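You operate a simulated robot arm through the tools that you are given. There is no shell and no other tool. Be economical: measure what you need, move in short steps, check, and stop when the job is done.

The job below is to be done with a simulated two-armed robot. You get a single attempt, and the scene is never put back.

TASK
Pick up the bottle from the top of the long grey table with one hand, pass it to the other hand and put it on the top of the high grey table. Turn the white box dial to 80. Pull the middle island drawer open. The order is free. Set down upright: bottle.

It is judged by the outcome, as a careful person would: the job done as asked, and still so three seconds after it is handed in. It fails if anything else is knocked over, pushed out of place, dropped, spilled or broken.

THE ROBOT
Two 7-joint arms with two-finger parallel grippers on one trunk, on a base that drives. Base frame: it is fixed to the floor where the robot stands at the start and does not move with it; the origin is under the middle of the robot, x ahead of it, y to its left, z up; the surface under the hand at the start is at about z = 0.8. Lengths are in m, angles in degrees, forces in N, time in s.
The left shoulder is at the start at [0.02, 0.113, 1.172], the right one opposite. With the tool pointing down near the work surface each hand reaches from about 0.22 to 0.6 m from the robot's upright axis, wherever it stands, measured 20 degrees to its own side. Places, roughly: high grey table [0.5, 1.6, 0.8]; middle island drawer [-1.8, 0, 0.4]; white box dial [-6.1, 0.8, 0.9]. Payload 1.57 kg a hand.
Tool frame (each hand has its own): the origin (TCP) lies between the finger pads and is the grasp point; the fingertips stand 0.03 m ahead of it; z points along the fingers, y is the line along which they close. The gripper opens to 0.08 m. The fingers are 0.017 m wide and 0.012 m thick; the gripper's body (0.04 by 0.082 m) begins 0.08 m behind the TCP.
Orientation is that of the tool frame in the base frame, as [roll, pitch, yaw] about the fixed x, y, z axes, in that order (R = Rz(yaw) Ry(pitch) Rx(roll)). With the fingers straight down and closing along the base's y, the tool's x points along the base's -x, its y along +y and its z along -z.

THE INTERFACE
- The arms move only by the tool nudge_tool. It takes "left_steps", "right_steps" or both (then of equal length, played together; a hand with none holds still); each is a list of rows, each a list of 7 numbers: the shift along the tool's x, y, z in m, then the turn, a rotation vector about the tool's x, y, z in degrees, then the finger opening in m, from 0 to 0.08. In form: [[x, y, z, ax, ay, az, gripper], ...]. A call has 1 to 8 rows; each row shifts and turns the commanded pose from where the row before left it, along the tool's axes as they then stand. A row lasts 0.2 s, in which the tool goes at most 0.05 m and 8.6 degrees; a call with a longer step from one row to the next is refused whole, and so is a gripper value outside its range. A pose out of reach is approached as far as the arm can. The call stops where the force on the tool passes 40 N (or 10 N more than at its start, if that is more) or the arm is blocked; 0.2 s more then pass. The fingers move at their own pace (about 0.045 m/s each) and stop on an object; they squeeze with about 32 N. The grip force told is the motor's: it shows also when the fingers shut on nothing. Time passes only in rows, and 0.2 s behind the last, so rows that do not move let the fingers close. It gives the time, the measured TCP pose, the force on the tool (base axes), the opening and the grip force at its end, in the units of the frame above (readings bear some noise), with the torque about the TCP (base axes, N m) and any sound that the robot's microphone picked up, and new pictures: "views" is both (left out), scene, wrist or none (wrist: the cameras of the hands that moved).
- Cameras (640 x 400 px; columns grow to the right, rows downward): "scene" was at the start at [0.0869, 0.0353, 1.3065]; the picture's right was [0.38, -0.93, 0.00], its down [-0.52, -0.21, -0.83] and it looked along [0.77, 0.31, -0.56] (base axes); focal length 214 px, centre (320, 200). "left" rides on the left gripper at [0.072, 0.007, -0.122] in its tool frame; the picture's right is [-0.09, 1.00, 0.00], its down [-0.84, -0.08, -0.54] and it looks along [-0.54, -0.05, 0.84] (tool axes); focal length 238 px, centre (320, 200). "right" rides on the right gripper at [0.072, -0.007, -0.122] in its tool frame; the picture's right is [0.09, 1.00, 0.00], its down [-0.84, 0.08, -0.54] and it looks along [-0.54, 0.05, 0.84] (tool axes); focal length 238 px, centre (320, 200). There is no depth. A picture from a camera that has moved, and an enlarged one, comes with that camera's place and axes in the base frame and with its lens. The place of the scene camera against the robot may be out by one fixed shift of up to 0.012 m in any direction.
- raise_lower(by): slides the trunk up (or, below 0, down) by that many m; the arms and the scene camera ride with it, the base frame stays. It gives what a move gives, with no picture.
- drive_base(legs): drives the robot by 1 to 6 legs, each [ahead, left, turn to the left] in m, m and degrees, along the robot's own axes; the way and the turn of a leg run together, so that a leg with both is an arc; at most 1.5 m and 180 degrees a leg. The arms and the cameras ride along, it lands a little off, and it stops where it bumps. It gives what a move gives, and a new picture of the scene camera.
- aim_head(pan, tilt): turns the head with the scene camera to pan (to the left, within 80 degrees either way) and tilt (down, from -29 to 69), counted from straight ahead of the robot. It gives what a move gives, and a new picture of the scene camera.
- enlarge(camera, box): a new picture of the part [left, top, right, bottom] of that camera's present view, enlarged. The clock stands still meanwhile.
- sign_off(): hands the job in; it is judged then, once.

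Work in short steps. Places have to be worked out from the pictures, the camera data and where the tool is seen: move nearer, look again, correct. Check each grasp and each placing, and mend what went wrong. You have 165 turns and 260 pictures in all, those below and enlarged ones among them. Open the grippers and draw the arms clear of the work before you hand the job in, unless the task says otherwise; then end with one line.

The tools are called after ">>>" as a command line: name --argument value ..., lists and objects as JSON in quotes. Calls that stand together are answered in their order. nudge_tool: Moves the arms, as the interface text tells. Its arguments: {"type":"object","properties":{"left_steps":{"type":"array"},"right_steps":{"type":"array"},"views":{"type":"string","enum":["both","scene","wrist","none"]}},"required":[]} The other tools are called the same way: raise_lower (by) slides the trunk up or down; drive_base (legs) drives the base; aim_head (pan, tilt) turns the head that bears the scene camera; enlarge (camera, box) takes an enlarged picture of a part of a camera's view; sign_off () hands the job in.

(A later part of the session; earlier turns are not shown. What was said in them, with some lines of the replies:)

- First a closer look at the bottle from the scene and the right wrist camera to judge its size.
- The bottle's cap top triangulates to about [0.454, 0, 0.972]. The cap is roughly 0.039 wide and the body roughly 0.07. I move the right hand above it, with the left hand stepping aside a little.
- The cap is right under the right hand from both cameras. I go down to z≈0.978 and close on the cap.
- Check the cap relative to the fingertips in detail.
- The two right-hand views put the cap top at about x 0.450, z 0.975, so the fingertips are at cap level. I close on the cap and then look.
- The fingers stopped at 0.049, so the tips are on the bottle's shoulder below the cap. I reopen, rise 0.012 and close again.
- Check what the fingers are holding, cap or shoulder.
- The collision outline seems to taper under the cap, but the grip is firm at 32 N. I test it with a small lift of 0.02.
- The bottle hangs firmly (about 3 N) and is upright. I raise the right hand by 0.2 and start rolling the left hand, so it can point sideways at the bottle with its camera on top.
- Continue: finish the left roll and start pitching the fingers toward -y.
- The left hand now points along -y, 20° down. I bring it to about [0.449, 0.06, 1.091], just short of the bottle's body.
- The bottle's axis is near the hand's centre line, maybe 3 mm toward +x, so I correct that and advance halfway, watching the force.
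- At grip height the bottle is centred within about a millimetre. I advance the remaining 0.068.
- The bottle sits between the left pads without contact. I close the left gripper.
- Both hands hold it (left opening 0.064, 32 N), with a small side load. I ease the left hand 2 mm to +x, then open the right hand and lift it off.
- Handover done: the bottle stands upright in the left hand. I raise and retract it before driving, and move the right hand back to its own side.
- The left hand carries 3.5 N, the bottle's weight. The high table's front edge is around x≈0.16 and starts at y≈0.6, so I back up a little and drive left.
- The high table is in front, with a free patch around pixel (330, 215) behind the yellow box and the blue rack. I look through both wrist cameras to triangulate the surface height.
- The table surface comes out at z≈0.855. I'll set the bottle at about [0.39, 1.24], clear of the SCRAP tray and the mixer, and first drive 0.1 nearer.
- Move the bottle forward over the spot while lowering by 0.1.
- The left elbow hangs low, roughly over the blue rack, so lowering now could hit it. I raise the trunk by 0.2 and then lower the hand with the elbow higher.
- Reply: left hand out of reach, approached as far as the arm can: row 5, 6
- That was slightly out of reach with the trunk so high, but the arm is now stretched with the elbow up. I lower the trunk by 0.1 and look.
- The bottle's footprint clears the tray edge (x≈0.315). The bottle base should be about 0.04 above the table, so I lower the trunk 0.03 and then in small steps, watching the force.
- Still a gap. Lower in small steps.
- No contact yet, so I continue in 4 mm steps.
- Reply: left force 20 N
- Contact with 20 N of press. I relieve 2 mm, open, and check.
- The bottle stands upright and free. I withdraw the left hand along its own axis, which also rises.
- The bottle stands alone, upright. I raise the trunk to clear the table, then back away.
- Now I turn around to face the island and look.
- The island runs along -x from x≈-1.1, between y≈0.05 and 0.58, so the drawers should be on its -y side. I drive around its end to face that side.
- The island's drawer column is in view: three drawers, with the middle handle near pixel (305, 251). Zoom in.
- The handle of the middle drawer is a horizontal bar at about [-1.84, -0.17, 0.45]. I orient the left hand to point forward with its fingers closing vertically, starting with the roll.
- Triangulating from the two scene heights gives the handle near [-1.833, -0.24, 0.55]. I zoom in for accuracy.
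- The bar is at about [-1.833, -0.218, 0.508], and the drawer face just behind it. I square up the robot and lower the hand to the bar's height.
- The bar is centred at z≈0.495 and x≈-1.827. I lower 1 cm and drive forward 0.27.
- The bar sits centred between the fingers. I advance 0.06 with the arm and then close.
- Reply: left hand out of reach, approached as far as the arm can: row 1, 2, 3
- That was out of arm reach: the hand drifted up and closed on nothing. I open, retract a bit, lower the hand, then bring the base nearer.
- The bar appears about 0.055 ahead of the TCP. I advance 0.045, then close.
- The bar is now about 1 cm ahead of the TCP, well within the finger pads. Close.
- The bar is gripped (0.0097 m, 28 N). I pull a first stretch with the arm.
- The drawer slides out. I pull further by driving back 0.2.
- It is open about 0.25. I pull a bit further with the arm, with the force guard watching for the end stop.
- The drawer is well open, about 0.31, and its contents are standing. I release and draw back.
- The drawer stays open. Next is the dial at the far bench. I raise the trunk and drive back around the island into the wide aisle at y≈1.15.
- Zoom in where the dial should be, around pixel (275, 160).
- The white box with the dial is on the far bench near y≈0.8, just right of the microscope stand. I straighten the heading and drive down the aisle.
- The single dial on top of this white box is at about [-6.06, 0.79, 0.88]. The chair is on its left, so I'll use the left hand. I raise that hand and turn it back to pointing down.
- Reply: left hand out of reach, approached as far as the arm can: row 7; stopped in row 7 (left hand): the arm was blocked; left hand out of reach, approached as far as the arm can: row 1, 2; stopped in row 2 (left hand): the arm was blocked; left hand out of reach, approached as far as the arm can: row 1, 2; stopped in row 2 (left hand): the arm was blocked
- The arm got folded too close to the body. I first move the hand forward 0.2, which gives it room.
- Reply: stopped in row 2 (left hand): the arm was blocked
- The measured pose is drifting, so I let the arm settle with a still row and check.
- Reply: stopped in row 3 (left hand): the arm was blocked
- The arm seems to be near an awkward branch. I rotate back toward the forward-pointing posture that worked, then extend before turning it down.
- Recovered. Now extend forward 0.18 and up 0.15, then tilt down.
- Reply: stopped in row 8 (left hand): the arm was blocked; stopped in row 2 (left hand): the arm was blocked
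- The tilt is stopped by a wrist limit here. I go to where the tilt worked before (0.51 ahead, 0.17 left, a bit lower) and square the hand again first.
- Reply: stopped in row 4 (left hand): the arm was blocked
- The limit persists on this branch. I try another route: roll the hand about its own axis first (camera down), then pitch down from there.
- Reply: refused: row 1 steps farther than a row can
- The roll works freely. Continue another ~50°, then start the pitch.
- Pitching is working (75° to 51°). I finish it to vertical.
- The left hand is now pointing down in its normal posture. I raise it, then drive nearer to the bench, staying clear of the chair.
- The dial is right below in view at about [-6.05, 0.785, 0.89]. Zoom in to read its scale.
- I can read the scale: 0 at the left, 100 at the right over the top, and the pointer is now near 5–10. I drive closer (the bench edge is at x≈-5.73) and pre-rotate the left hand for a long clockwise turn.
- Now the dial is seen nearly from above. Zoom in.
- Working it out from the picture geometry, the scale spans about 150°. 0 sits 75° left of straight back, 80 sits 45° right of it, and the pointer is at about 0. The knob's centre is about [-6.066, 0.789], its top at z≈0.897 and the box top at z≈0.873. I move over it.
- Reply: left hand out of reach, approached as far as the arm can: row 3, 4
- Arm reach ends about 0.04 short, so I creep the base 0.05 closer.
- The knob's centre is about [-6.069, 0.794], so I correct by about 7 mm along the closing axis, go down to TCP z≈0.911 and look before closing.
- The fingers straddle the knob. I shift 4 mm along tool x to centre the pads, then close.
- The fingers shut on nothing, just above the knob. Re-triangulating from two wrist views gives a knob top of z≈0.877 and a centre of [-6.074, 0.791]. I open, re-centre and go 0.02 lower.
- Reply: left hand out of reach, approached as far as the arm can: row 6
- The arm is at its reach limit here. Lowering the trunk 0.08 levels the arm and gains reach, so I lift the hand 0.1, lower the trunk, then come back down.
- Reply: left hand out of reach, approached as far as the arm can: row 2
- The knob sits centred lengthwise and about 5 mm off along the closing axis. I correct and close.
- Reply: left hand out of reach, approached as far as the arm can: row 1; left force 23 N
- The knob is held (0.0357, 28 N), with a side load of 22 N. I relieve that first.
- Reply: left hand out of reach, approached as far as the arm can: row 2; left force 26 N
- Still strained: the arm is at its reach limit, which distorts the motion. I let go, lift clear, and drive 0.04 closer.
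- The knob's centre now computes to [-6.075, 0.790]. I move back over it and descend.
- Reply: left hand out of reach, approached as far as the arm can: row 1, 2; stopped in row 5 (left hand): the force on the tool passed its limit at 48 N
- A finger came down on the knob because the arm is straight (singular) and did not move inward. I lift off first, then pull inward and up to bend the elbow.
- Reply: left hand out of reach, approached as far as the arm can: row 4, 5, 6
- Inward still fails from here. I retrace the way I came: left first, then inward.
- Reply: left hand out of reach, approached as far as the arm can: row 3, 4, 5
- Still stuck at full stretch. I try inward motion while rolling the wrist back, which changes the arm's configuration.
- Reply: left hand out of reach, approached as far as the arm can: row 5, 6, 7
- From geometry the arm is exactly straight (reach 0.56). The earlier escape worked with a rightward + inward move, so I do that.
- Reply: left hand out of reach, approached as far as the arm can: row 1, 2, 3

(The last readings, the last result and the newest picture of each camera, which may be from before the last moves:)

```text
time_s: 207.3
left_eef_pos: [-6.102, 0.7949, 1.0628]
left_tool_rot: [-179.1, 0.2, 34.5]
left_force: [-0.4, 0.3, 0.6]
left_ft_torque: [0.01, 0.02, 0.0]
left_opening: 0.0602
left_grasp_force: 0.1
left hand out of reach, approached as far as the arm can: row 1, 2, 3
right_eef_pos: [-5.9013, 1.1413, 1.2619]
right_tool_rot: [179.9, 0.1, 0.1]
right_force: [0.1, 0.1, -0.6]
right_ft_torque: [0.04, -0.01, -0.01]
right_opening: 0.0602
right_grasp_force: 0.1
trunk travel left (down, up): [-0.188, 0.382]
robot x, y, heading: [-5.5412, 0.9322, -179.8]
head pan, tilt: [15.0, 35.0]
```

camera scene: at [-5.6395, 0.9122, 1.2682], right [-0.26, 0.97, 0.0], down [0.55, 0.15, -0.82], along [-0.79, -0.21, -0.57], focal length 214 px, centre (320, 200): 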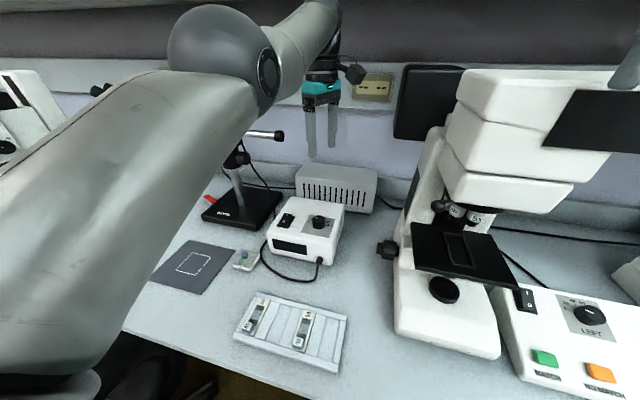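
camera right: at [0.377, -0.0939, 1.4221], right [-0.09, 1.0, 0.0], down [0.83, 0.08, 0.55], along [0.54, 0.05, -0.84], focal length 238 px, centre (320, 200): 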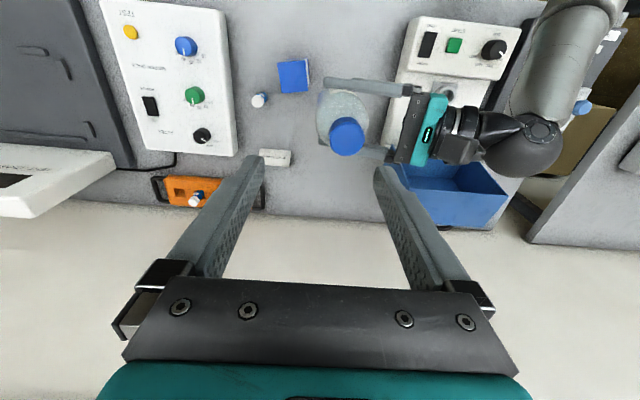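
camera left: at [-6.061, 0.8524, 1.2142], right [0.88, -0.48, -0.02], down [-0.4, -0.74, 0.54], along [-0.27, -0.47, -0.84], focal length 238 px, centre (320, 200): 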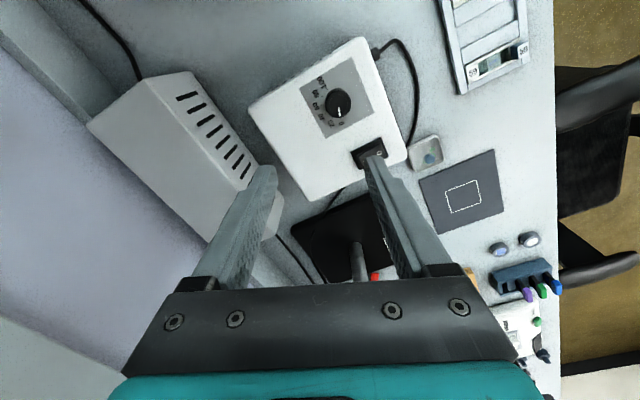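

I try going high up (the reach sphere pulls the hand inward there) and then come down vertically, which should flex the elbow.

>>> nudge_tool --left_steps '[[0, 0, -0.045, 0, 0, 0, 0.06], [0, 0, -0.045, 0, 0, 0, 0.06], [0, 0, -0.045, 0, 0, 0, 0.06], [0, 0, -0.045, 0, 0, 0, 0.06], [0, 0, -0.045, 0, 0, 0, 0.06], [0.02, 0.01, -0.035, 0, 0, 0, 0.06], [0.02, 0.01, -0.035, 0, 0, 0, 0.06], [0, 0, 0, 0, 0, 0, 0.06]]' --views "none"

>>> nudge_tool --left_steps '[[0.01, 0.005, 0.03, 0, 0, 0, 0.06], [0.01, 0.005, 0.03, 0, 0, 0, 0.06], [0.01, 0.005, 0.03, 0, 0, 0, 0.06], [0.01, 0.005, 0.03, 0, 0, 0, 0.06], [0, 0, 0, 0, 0, 0, 0.06]]' --views "scene"

```text
time_s: 209.3
left_eef_pos: [-6.0702, 0.7922, 1.1295]
left_tool_rot: [179.0, -2.6, 34.5]
left_force: [-0.4, 0.2, -0.1]
left_ft_torque: [0.03, 0.0, -0.03]
left_opening: 0.0602
left_grasp_force: 0.1
left hand out of reach, approached as far as the arm can: row 1, 2, 3, 4, 5, 6, 7
right_eef_pos: [-5.8992, 1.1428, 1.2633]
right_tool_rot: [179.9, 0.0, 0.1]
right_force: [1.0, -0.3, 0.3]
right_ft_torque: [-0.01, -0.01, -0.01]
right_opening: 0.0601
right_grasp_force: 0.0
trunk travel left (down, up): [-0.188, 0.382]
robot x, y, heading: [-5.5365, 0.9347, -179.9]
head pan, tilt: [15.0, 35.0]
stopped in row 8 (left hand): the arm was blocked; the commanded pose is now the measured one
```

```text
time_s: 210.5
left_eef_pos: [-6.0971, 0.8041, 1.0309]
left_tool_rot: [178.9, -2.5, 34.6]
left_force: [-1.5, -0.3, 1.0]
left_ft_torque: [0.0, 0.0, -0.01]
left_opening: 0.0596
left_grasp_force: 0.0
left hand out of reach, approached as far as the arm can: row 1, 2, 3, 4
right_eef_pos: [-5.9001, 1.1415, 1.2607]
right_tool_rot: [179.9, 0.0, 0.0]
right_force: [0.6, 0.2, -0.5]
right_ft_torque: [0.0, -0.01, -0.01]
right_opening: 0.06
right_grasp_force: 0.0
trunk travel left (down, up): [-0.188, 0.382]
robot x, y, heading: [-5.5417, 0.9339, -179.9]
head pan, tilt: [15.0, 35.0]
camera scene: at [-5.6392, 0.9123, 1.2683], right [-0.26, 0.97, 0.0], down [0.55, 0.15, -0.82], along [-0.79, -0.21, -0.57], focal length 214 px, centre (320, 200)
```

scene: 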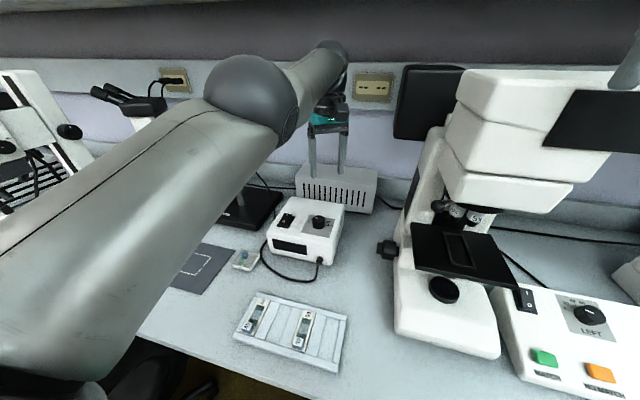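

I test whether the solver converges slowly: an inward command followed by still rows.

>>> nudge_tool --left_steps '[[0.03, 0.02, 0, 0, 0, 0, 0.06], [0.03, 0.02, 0, 0, 0, 0, 0.06], [0, 0, 0, 0, 0, 0, 0.06], [0, 0, 0, 0, 0, 0, 0.06], [0, 0, 0, 0, 0, 0, 0.06], [0, 0, 0, 0, 0, 0, 0.06], [0, 0, 0, 0, 0, 0, 0.06], [0, 0, 0, 0, 0, 0, 0.06]]' --views "none"

```text
time_s: 212.3
left_eef_pos: [-6.0953, 0.8106, 1.0431]
left_tool_rot: [179.0, -2.4, 34.6]
left_force: [-0.6, 0.7, 0.7]
left_ft_torque: [-0.01, -0.02, 0.02]
left_opening: 0.0599
left_grasp_force: 0.1
left hand out of reach, approached as far as the arm can: row 1, 2
right_eef_pos: [-5.9021, 1.1422, 1.2612]
right_tool_rot: [179.9, 0.1, 0.0]
right_force: [-0.6, -0.8, 0.1]
right_ft_torque: [0.0, 0.0, 0.0]
right_opening: 0.0599
right_grasp_force: 0.0
trunk travel left (down, up): [-0.188, 0.382]
robot x, y, heading: [-5.5388, 0.931, -179.9]
head pan, tilt: [15.0, 35.0]
```

This posture simply stops at that radius, but the wrist roll (all the dial needs) is free, and the radius fits if the base stands where it was before. I drive back 0.04, square the tool and set the roll for a long clockwise turn.

>>> drive_base --legs '[[-0.04, 0, 0]]'

>>> nudge_tool --left_steps '[[0, 0, 0, 1, -2.4, -8, 0.06], [0, 0, 0, 0, 0, -8.4, 0.06], [0, 0, 0, 0, 0, -8.4, 0.06], [0, 0, 0, 0, 0, -8.4, 0.06], [0, 0, 0, 0, 0, -8.4, 0.06], [0, 0, 0, 0, 0, -8.4, 0.06], [0, 0, 0, 0, 0, 0, 0.06]]' --views "none"

```text
time_s: 213.2
left_eef_pos: [-6.0537, 0.8118, 1.0429]
left_tool_rot: [179.0, -2.4, 34.6]
left_force: [0.6, 0.2, -0.5]
left_ft_torque: [0.02, 0.04, -0.01]
left_opening: 0.0599
left_grasp_force: 0.0
right_eef_pos: [-5.8595, 1.1412, 1.2619]
right_tool_rot: [179.9, 0.0, 0.0]
right_force: [0.3, 0.2, 0.5]
right_ft_torque: [-0.01, 0.01, -0.01]
right_opening: 0.0602
right_grasp_force: 0.1
trunk travel left (down, up): [-0.188, 0.382]
robot x, y, heading: [-5.4963, 0.9314, -179.9]
head pan, tilt: [15.0, 35.0]
camera scene: at [-5.598, 0.9123, 1.2684], right [-0.26, 0.97, 0.0], down [0.55, 0.15, -0.82], along [-0.79, -0.21, -0.57], focal length 214 px, centre (320, 200)
```

scene: 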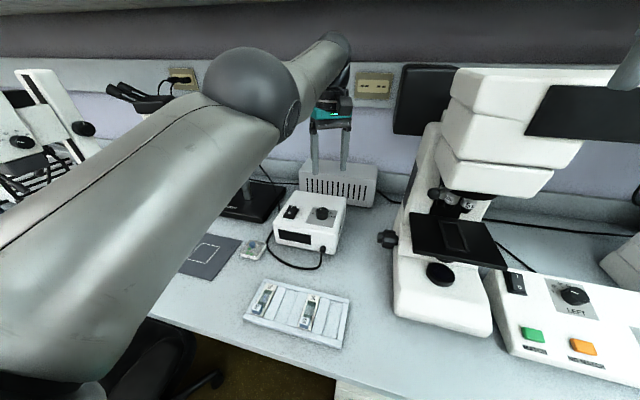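

```text
time_s: 214.8
left_eef_pos: [-6.0644, 0.8119, 1.0443]
left_tool_rot: [179.9, 0.1, 84.8]
left_force: [0.1, -0.3, 0.1]
left_ft_torque: [0.0, 0.03, -0.01]
left_opening: 0.0602
left_grasp_force: 0.0
left hand out of reach, approached as far as the arm can: row 1
right_eef_pos: [-5.8596, 1.1432, 1.2609]
right_tool_rot: [179.9, 0.0, -0.1]
right_force: [-0.4, -0.3, 0.1]
right_ft_torque: [0.0, -0.01, -0.01]
right_opening: 0.06
right_grasp_force: 0.0
trunk travel left (down, up): [-0.188, 0.382]
robot x, y, heading: [-5.4976, 0.9337, -180.2]
head pan, tilt: [15.0, 35.0]
```

>>> nudge_tool --left_steps '[[-0.0227, -0.0066, 0, 0, 0, 0, 0.06], [0, 0, 0.04, 0, 0, 0, 0.06], [0, 0, 0.04, 0, 0, 0, 0.06], [0, 0, 0, 0, 0, 0, 0.06]]' --views "wrist"

```text
time_s: 215.8
left_eef_pos: [-6.0663, 0.7906, 0.9634]
left_tool_rot: [179.9, 0.1, 84.6]
left_force: [-0.2, 0.6, 0.1]
left_ft_torque: [0.01, 0.03, 0.04]
left_opening: 0.0598
left_grasp_force: 0.0
left hand out of reach, approached as far as the arm can: row 1
right_eef_pos: [-5.8603, 1.1422, 1.2615]
right_tool_rot: [180.0, 0.1, 0.1]
right_force: [0.4, 0.5, -0.6]
right_ft_torque: [-0.04, -0.02, 0.0]
right_opening: 0.06
right_grasp_force: 0.0
trunk travel left (down, up): [-0.188, 0.382]
robot x, y, heading: [-5.4962, 0.9312, -180.0]
head pan, tilt: [15.0, 35.0]
camera left: at [-6.0549, 0.8594, 1.0846], right [0.98, -0.19, 0.0], down [-0.16, -0.83, 0.54], along [-0.1, -0.53, -0.84], focal length 238 px, centre (320, 200)
```

left: 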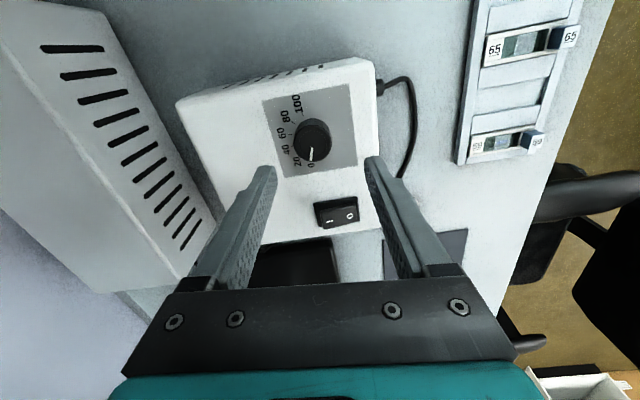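

>>> nudge_tool --left_steps '[[0, -0.007, 0, 0, 0, 0, 0.06], [0, 0, 0.02, 0, 0, 0, 0.06], [0, 0, 0.02, 0, 0, 0, 0.06], [0, 0, 0, 0, 0, 0, 0.06]]' --views "wrist"

```text
time_s: 216.8
left_eef_pos: [-6.0737, 0.7897, 0.9242]
left_tool_rot: [179.9, 0.0, 84.6]
left_force: [-0.2, 0.0, -0.4]
left_ft_torque: [-0.02, 0.02, 0.03]
left_opening: 0.06
left_grasp_force: 0.0
right_eef_pos: [-5.8609, 1.1425, 1.2608]
right_tool_rot: [179.9, 0.0, 0.0]
right_force: [-0.3, 0.2, 0.3]
right_ft_torque: [0.04, 0.05, -0.02]
right_opening: 0.0599
right_grasp_force: 0.1
trunk travel left (down, up): [-0.188, 0.382]
robot x, y, heading: [-5.5001, 0.9336, -180.1]
head pan, tilt: [15.0, 35.0]
camera left: at [-6.0621, 0.8593, 1.0463], right [0.98, -0.19, 0.0], down [-0.16, -0.82, 0.54], along [-0.1, -0.53, -0.84], focal length 238 px, centre (320, 200)
```

left: 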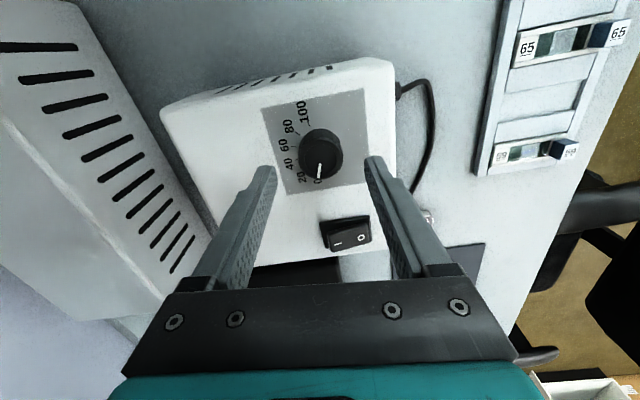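

Positioning works now, and the knob is centred between the fingers. Descend 0.035 and close.

>>> nudge_tool --left_steps '[[0, 0, 0.018, 0, 0, 0, 0.06], [0, 0, 0.017, 0, 0, 0, 0.06], [0, 0, 0, 0, 0, 0, 0.05], [0, 0, 0, 0, 0, 0, 0.035], [0, 0, 0, 0, 0, 0, 0.02], [0, 0, 0, 0, 0, 0, 0.02]]' --views "wrist"

```text
time_s: 218.2
left_eef_pos: [-6.0736, 0.7903, 0.8889]
left_tool_rot: [180.0, 0.1, 84.6]
left_force: [-1.4, 0.2, -1.5]
left_ft_torque: [0.11, 0.44, 0.04]
left_opening: 0.0358
left_grasp_force: 30.3
right_eef_pos: [-5.8615, 1.1421, 1.2602]
right_tool_rot: [179.9, 0.1, 0.0]
right_force: [1.0, 0.3, 0.1]
right_ft_torque: [-0.01, 0.01, 0.03]
right_opening: 0.0601
right_grasp_force: 0.0
trunk travel left (down, up): [-0.188, 0.382]
robot x, y, heading: [-5.4997, 0.9298, -180.0]
head pan, tilt: [15.0, 35.0]
camera left: at [-6.0616, 0.8598, 1.0102], right [0.98, -0.19, 0.0], down [-0.16, -0.82, 0.54], along [-0.1, -0.53, -0.84], focal length 238 px, centre (320, 200)
```

left: 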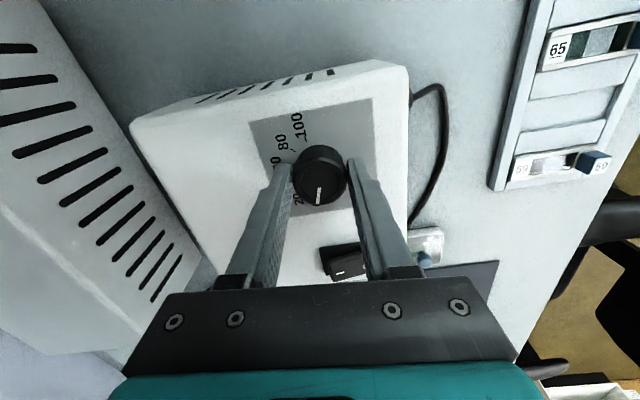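

A clean grip with no side load. I turn clockwise by 56° first and check.

>>> nudge_tool --left_steps '[[0, 0, 0, 0, 0, 7, 0.02], [0, 0, 0, 0, 0, 7, 0.02], [0, 0, 0, 0, 0, 7, 0.02], [0, 0, 0, 0, 0, 7, 0.02], [0, 0, 0, 0, 0, 7, 0.02], [0, 0, 0, 0, 0, 7, 0.02], [0, 0, 0, 0, 0, 7, 0.02], [0, 0, 0, 0, 0, 7, 0.02]]' --views "wrist"

>>> enlarge --camera "left" --box '[250, 90, 410, 220]'

```text
time_s: 220.0
left_eef_pos: [-6.0721, 0.7882, 0.8873]
left_tool_rot: [179.8, -0.1, 28.4]
left_force: [13.0, 1.4, -1.4]
left_ft_torque: [-0.14, 0.61, -0.01]
left_opening: 0.0354
left_grasp_force: 42.3
right_eef_pos: [-5.859, 1.1415, 1.2613]
right_tool_rot: [180.0, 0.1, 0.0]
right_force: [0.3, 1.3, 1.0]
right_ft_torque: [-0.01, 0.0, -0.03]
right_opening: 0.0598
right_grasp_force: 0.0
trunk travel left (down, up): [-0.188, 0.382]
robot x, y, heading: [-5.4974, 0.935, -180.1]
head pan, tilt: [15.0, 35.0]
camera left: at [-6.0079, 0.8164, 1.0106], right [0.39, -0.92, 0.0], down [-0.77, -0.33, 0.54], along [-0.5, -0.21, -0.84], focal length 238 px, centre (320, 200)
```

left: 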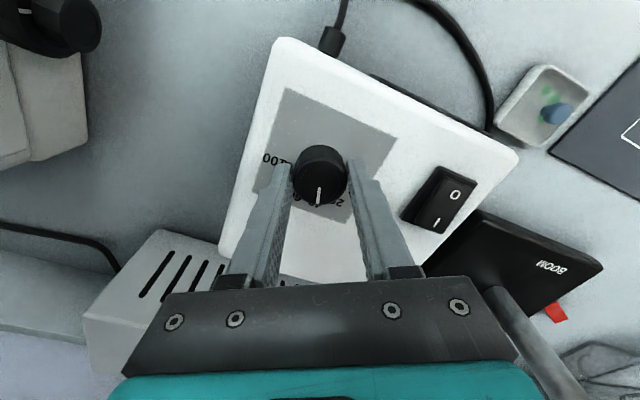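

```text
3.08 times, centred on (330, 155) of left
camera zoom: at [-6.0079, 0.8164, 1.0106], right [0.39, -0.92, 0.0], down [-0.77, -0.33, 0.54], along [-0.5, -0.21, -0.84], focal length 733 px, centre (289, 338)
```

zoom: 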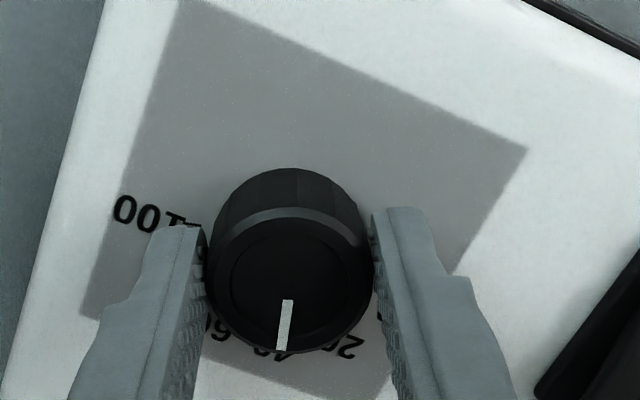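

The knob follows; the pointer is now about 21° left of straight back (≈36). Another ~66° is needed, so I turn 60° and re-read.

>>> nudge_tool --left_steps '[[0.002, 0, 0, 0, 0, 7.5, 0.02], [0, 0, 0, 0, 0, 7.5, 0.02], [0, 0, 0, 0, 0, 7.5, 0.02], [0, 0, 0, 0, 0, 7.5, 0.02], [0, 0, 0, 0, 0, 7.5, 0.02], [0, 0, 0, 0, 0, 7.5, 0.02], [0, 0, 0, 0, 0, 7.5, 0.02], [0, 0, 0, 0, 0, 7.5, 0.02]]' --views "wrist"

>>> enlarge --camera "left" --box '[250, 90, 410, 220]'

>>> enlarge --camera "scene" --box '[270, 170, 370, 270]'

```text
time_s: 221.8
left_eef_pos: [-6.073, 0.7879, 0.8886]
left_tool_rot: [179.8, -0.2, -31.5]
left_force: [1.4, -10.8, -0.3]
left_ft_torque: [-0.04, -0.09, 0.01]
left_opening: 0.0355
left_grasp_force: 42.8
right_eef_pos: [-5.862, 1.1405, 1.2618]
right_tool_rot: [-180.0, 0.0, 0.0]
right_force: [-1.2, 0.4, -0.5]
right_ft_torque: [-0.01, 0.0, 0.0]
right_opening: 0.06
right_grasp_force: 0.1
trunk travel left (down, up): [-0.188, 0.382]
robot x, y, heading: [-5.4999, 0.9301, -180.2]
head pan, tilt: [15.0, 35.0]
camera left: at [-6.0159, 0.7435, 1.0104], right [-0.6, -0.8, 0.0], down [-0.67, 0.5, 0.54], along [-0.43, 0.32, -0.84], focal length 238 px, centre (320, 200)
```

left: 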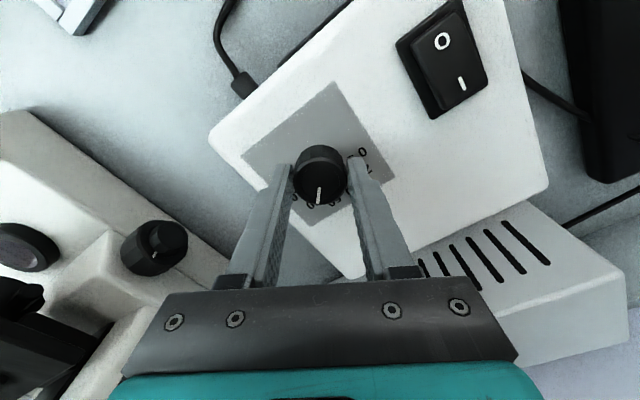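

```text
3.08 times, centred on (330, 155) of left
camera zoom: at [-6.0159, 0.7435, 1.0104], right [-0.6, -0.8, 0.0], down [-0.67, 0.5, 0.54], along [-0.43, 0.32, -0.84], focal length 733 px, centre (289, 338)
```

zoom: 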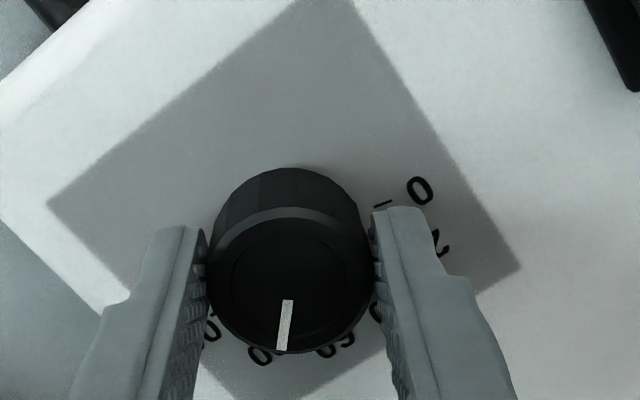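

```text
4.00 times, centred on (320, 220) of scene
camera zoom: at [-5.5991, 0.911, 1.2682], right [-0.26, 0.97, 0.0], down [0.55, 0.15, -0.82], along [-0.79, -0.21, -0.57], focal length 858 px, centre (320, 120)
```

zoom: 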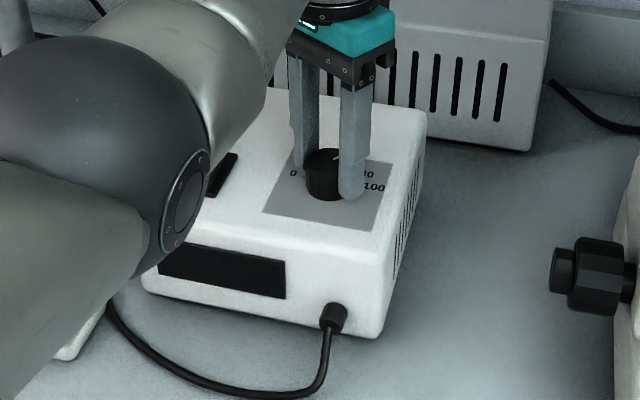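

The pointer computes to 41–43° right of straight back (≈78). I turn 3.3° more, release, lift, and check with an unobstructed view.

>>> nudge_tool --left_steps '[[0, 0, 0, 0, 0, 3.3, 0.02], [0, 0, 0, 0, 0, 0, 0.02], [0, 0, 0, 0, 0, 0, 0.05], [0, 0, 0, 0, 0, 0, 0.06], [0, 0, 0, 0, 0, 0, 0.06], [0, 0, -0.02, 0, 0, 0, 0.06], [0, 0, -0.03, 0, 0, 0, 0.06], [0, 0, -0.03, 0, 0, 0, 0.06]]' --views "wrist"

>>> enlarge --camera "left" --box '[240, 60, 400, 190]'

>>> enlarge --camera "scene" --box '[290, 190, 350, 240]'

```text
time_s: 223.6
left_eef_pos: [-6.0733, 0.7915, 0.9694]
left_tool_rot: [-180.0, 0.0, -34.7]
left_force: [-0.4, 0.5, 0.0]
left_ft_torque: [0.02, -0.03, 0.01]
left_opening: 0.0603
left_grasp_force: 0.1
right_eef_pos: [-5.8608, 1.1417, 1.2611]
right_tool_rot: [179.8, 0.0, -0.1]
right_force: [0.2, -0.5, -0.3]
right_ft_torque: [0.03, -0.02, -0.01]
right_opening: 0.0601
right_grasp_force: 0.1
trunk travel left (down, up): [-0.188, 0.382]
robot x, y, heading: [-5.4975, 0.9361, -180.1]
head pan, tilt: [15.0, 35.0]
camera left: at [-6.0184, 0.7433, 1.091], right [-0.64, -0.77, 0.0], down [-0.64, 0.54, 0.54], along [-0.41, 0.35, -0.84], focal length 238 px, centre (320, 200)
```

left: 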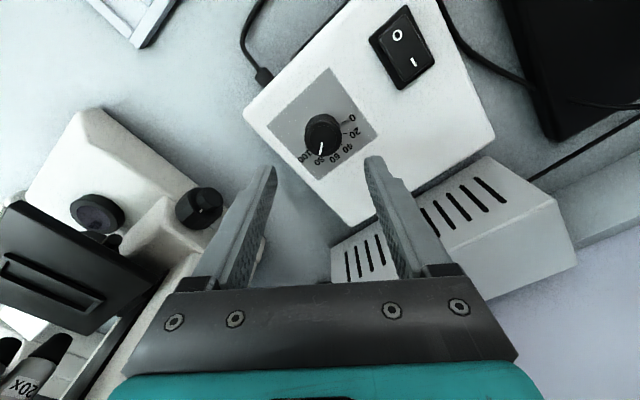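

```text
3.08 times, centred on (320, 125) of left
camera zoom: at [-6.0184, 0.7433, 1.091], right [-0.64, -0.77, 0.0], down [-0.64, 0.54, 0.54], along [-0.41, 0.35, -0.84], focal length 733 px, centre (320, 431)
```

zoom: 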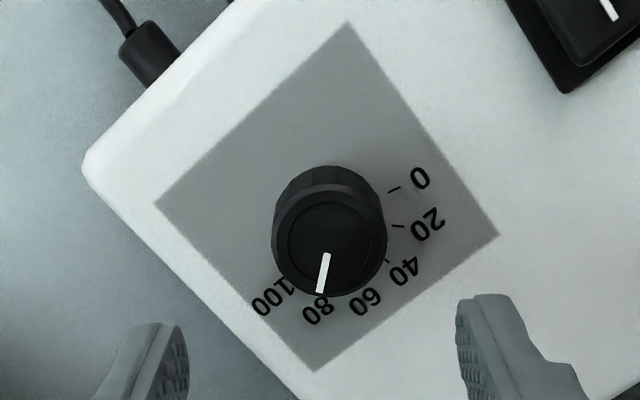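

```text
8.00 times, centred on (320, 215) of scene
camera zoom: at [-5.5988, 0.9125, 1.2683], right [-0.26, 0.97, 0.0], down [0.55, 0.15, -0.82], along [-0.79, -0.21, -0.57], focal length 1716 px, centre (320, 80)
```

zoom: 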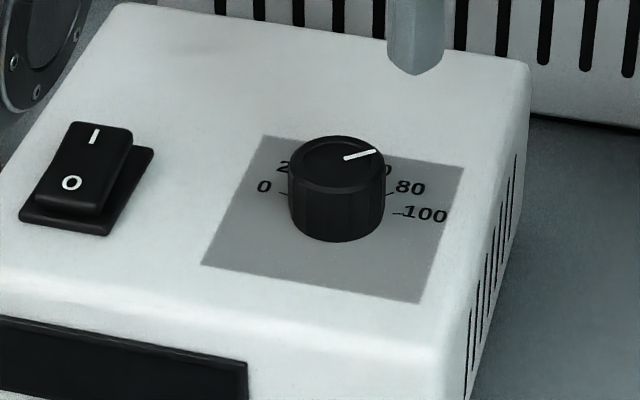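

The pointer sits close to 80, maybe slightly past. I zoom in more to measure it precisely.

>>> enlarge --camera "left" --box '[295, 100, 355, 170]'

>>> enlarge --camera "scene" --box '[308, 192, 348, 224]'

```text
5.71 times, centred on (325, 135) of left
camera zoom: at [-6.0184, 0.7433, 1.091], right [-0.64, -0.77, 0.0], down [-0.64, 0.54, 0.54], along [-0.41, 0.35, -0.84], focal length 1362 px, centre (291, 571)
```

zoom: 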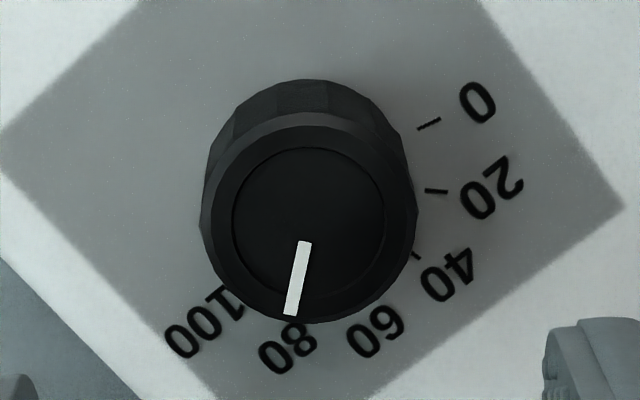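

```text
12.50 times, centred on (328, 208) of scene
camera zoom: at [-5.5988, 0.9125, 1.2683], right [-0.26, 0.97, 0.0], down [0.55, 0.15, -0.82], along [-0.79, -0.21, -0.57], focal length 2681 px, centre (220, 100)
```

zoom: 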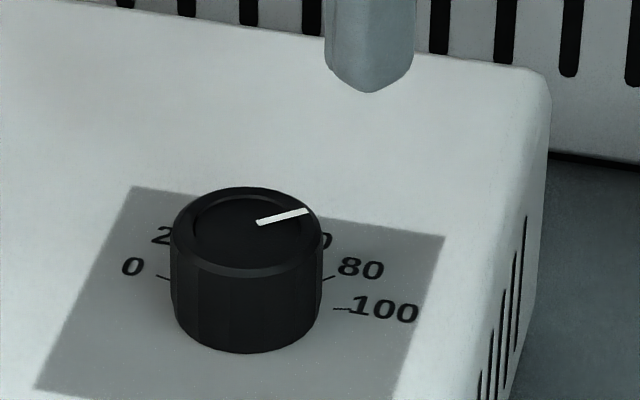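

Two views agree: the pointer is about 5–6° past 80. I grip again and turn back 5.5°.

>>> nudge_tool --left_steps '[[0.001, 0.002, 0.025, 0, 0, 0, 0.06], [0, 0, 0.03, 0, 0, 0, 0.06], [0, 0, 0.025, 0, 0, 0, 0.06], [0, 0, 0, 0, 0, 0, 0.045], [0, 0, 0, 0, 0, 0, 0.02], [0, 0, 0, 0, 0, 0, 0.02], [0, 0, 0, 0, 0, 0, 0.02]]' --views "none"

>>> enlarge --camera "left" --box '[290, 130, 350, 210]'

>>> nudge_tool --left_steps '[[0, 0, 0, 0, 0, -2.75, 0.02], [0, 0, 0, 0, 0, -2.75, 0.02], [0, 0, 0, 0, 0, 0, 0.02], [0, 0, 0, 0, 0, 0, 0.05], [0, 0, 0, 0, 0, 0, 0.06], [0, 0, 0, 0, 0, 0, 0.06], [0, 0, -0.04, 0, 0, 0, 0.06], [0, 0, -0.04, 0, 0, 0, 0.06]]' --views "none"

>>> enlarge --camera "left" --box '[295, 100, 355, 170]'

>>> enlarge --camera "scene" --box '[308, 192, 348, 224]'

```text
time_s: 225.2
left_eef_pos: [-6.0711, 0.7873, 0.8889]
left_tool_rot: [180.0, -0.2, -34.8]
left_force: [3.3, 4.0, -2.3]
left_ft_torque: [-0.03, 0.22, -0.01]
left_opening: 0.0356
left_grasp_force: 35.5
right_eef_pos: [-5.8603, 1.1417, 1.2607]
right_tool_rot: [179.9, 0.0, 0.0]
right_force: [0.6, 0.4, 0.1]
right_ft_torque: [0.0, -0.03, 0.01]
right_opening: 0.0604
right_grasp_force: 0.0
trunk travel left (down, up): [-0.188, 0.382]
robot x, y, heading: [-5.4982, 0.9334, -180.0]
head pan, tilt: [15.0, 35.0]
```

```text
5.00 times, centred on (320, 170) of left
camera zoom: at [-6.0185, 0.7397, 1.0107], right [-0.64, -0.77, 0.0], down [-0.64, 0.54, 0.54], along [-0.41, 0.35, -0.84], focal length 1192 px, centre (320, 350)
```

zoom: 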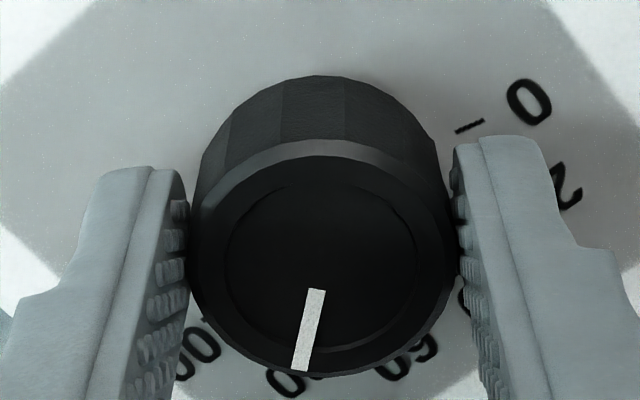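

```text
time_s: 227.0
left_eef_pos: [-6.073, 0.789, 0.9697]
left_tool_rot: [180.0, -0.2, -29.2]
left_force: [0.6, -0.2, 0.4]
left_ft_torque: [-0.02, 0.01, 0.0]
left_opening: 0.0601
left_grasp_force: 0.0
right_eef_pos: [-5.8603, 1.1429, 1.2618]
right_tool_rot: [179.8, 0.0, 0.1]
right_force: [0.0, 0.3, -0.2]
right_ft_torque: [0.01, -0.01, 0.02]
right_opening: 0.0601
right_grasp_force: 0.1
trunk travel left (down, up): [-0.188, 0.382]
robot x, y, heading: [-5.499, 0.934, -180.0]
head pan, tilt: [15.0, 35.0]
```

```text
5.71 times, centred on (325, 135) of left
camera zoom: at [-6.0147, 0.7463, 1.0916], right [-0.57, -0.82, 0.0], down [-0.69, 0.48, 0.54], along [-0.45, 0.31, -0.84], focal length 1362 px, centre (291, 571)
```

zoom: 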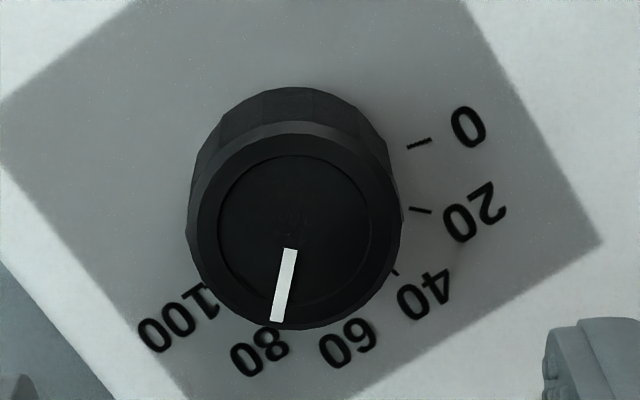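

```text
12.50 times, centred on (328, 208) of scene
camera zoom: at [-5.5987, 0.9125, 1.2683], right [-0.26, 0.97, 0.0], down [0.55, 0.15, -0.82], along [-0.79, -0.21, -0.57], focal length 2681 px, centre (220, 100)
```

zoom: 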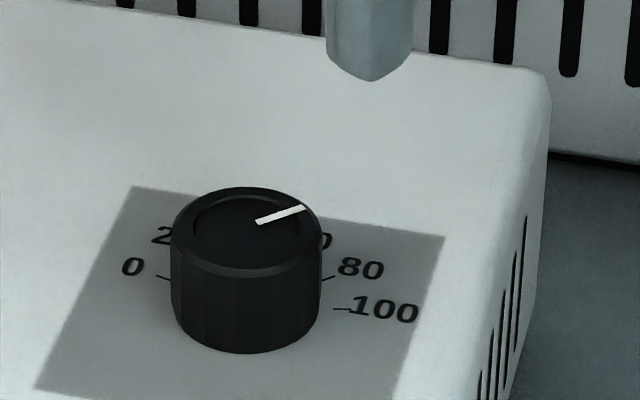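

The pointer now reads 80 in both views (10.2° measured against 10.9° expected in one, ~46° in the mean). I raise the trunk and back away from the bench.

>>> raise_lower --by 0.15

>>> drive_base --legs '[[-0.45, 0.05, 0]]'

>>> enlarge --camera "scene" --box '[240, 110, 360, 200]'

```text
time_s: 228.8
left_eef_pos: [-6.0734, 0.7886, 1.119]
left_tool_rot: [179.9, -0.1, -29.3]
left_force: [0.2, 0.0, 0.9]
left_ft_torque: [0.01, 0.01, -0.02]
left_opening: 0.0601
left_grasp_force: 0.0
right_eef_pos: [-5.8602, 1.1424, 1.4114]
right_tool_rot: [179.9, 0.0, -0.1]
right_force: [-0.4, 0.0, -0.3]
right_ft_torque: [0.0, 0.04, -0.02]
right_opening: 0.0598
right_grasp_force: 0.0
trunk travel left (down, up): [-0.338, 0.232]
robot x, y, heading: [-5.4993, 0.9327, -179.9]
head pan, tilt: [15.0, 35.0]
```

```text
time_s: 231.5
left_eef_pos: [-5.6311, 0.7366, 1.12]
left_tool_rot: [180.0, -0.1, -29.1]
left_force: [0.1, -0.1, 0.9]
left_ft_torque: [0.03, 0.0, -0.01]
left_opening: 0.0599
left_grasp_force: 0.0
right_eef_pos: [-5.4205, 1.0926, 1.4121]
right_tool_rot: [180.0, 0.0, 0.2]
right_force: [0.0, 0.3, 0.7]
right_ft_torque: [0.02, 0.04, 0.0]
right_opening: 0.0601
right_grasp_force: 0.1
trunk travel left (down, up): [-0.338, 0.232]
robot x, y, heading: [-5.0538, 0.8836, -179.9]
head pan, tilt: [15.0, 35.0]
camera scene: at [-5.1568, 0.8629, 1.4183], right [-0.26, 0.96, 0.0], down [0.55, 0.15, -0.82], along [-0.79, -0.22, -0.57], focal length 214 px, centre (320, 200)
```

scene: 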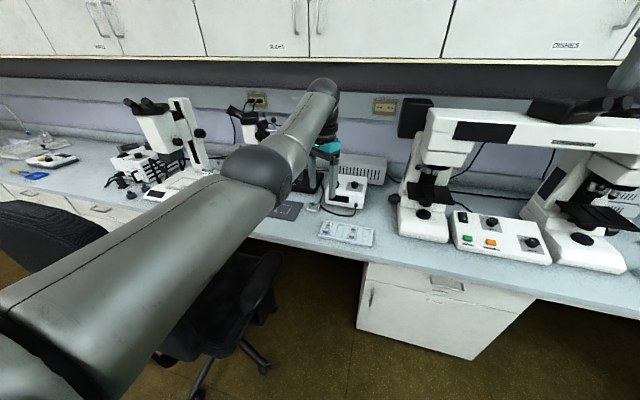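

```text
4.44 times, centred on (300, 155) of scene
camera zoom: at [-5.1568, 0.8629, 1.4183], right [-0.26, 0.96, 0.0], down [0.55, 0.15, -0.82], along [-0.79, -0.22, -0.57], focal length 953 px, centre (409, 400)
```

zoom: 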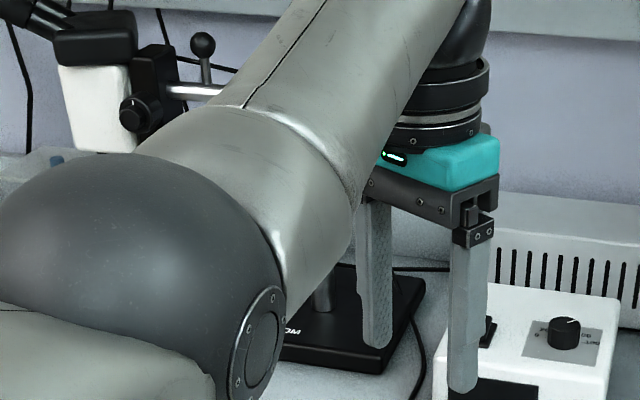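

The dial is set, nothing around it has moved, and both hands are open and clear. The bottle was last seen upright on the high table, and the middle drawer open. I hand in.

>>> sign_off

```text
The job is handed in.
```

I put the bottle upright on the high grey table after passing it from the right hand to the left. The white box dial reads about 80 and the middle island drawer is open about 0.31 m.
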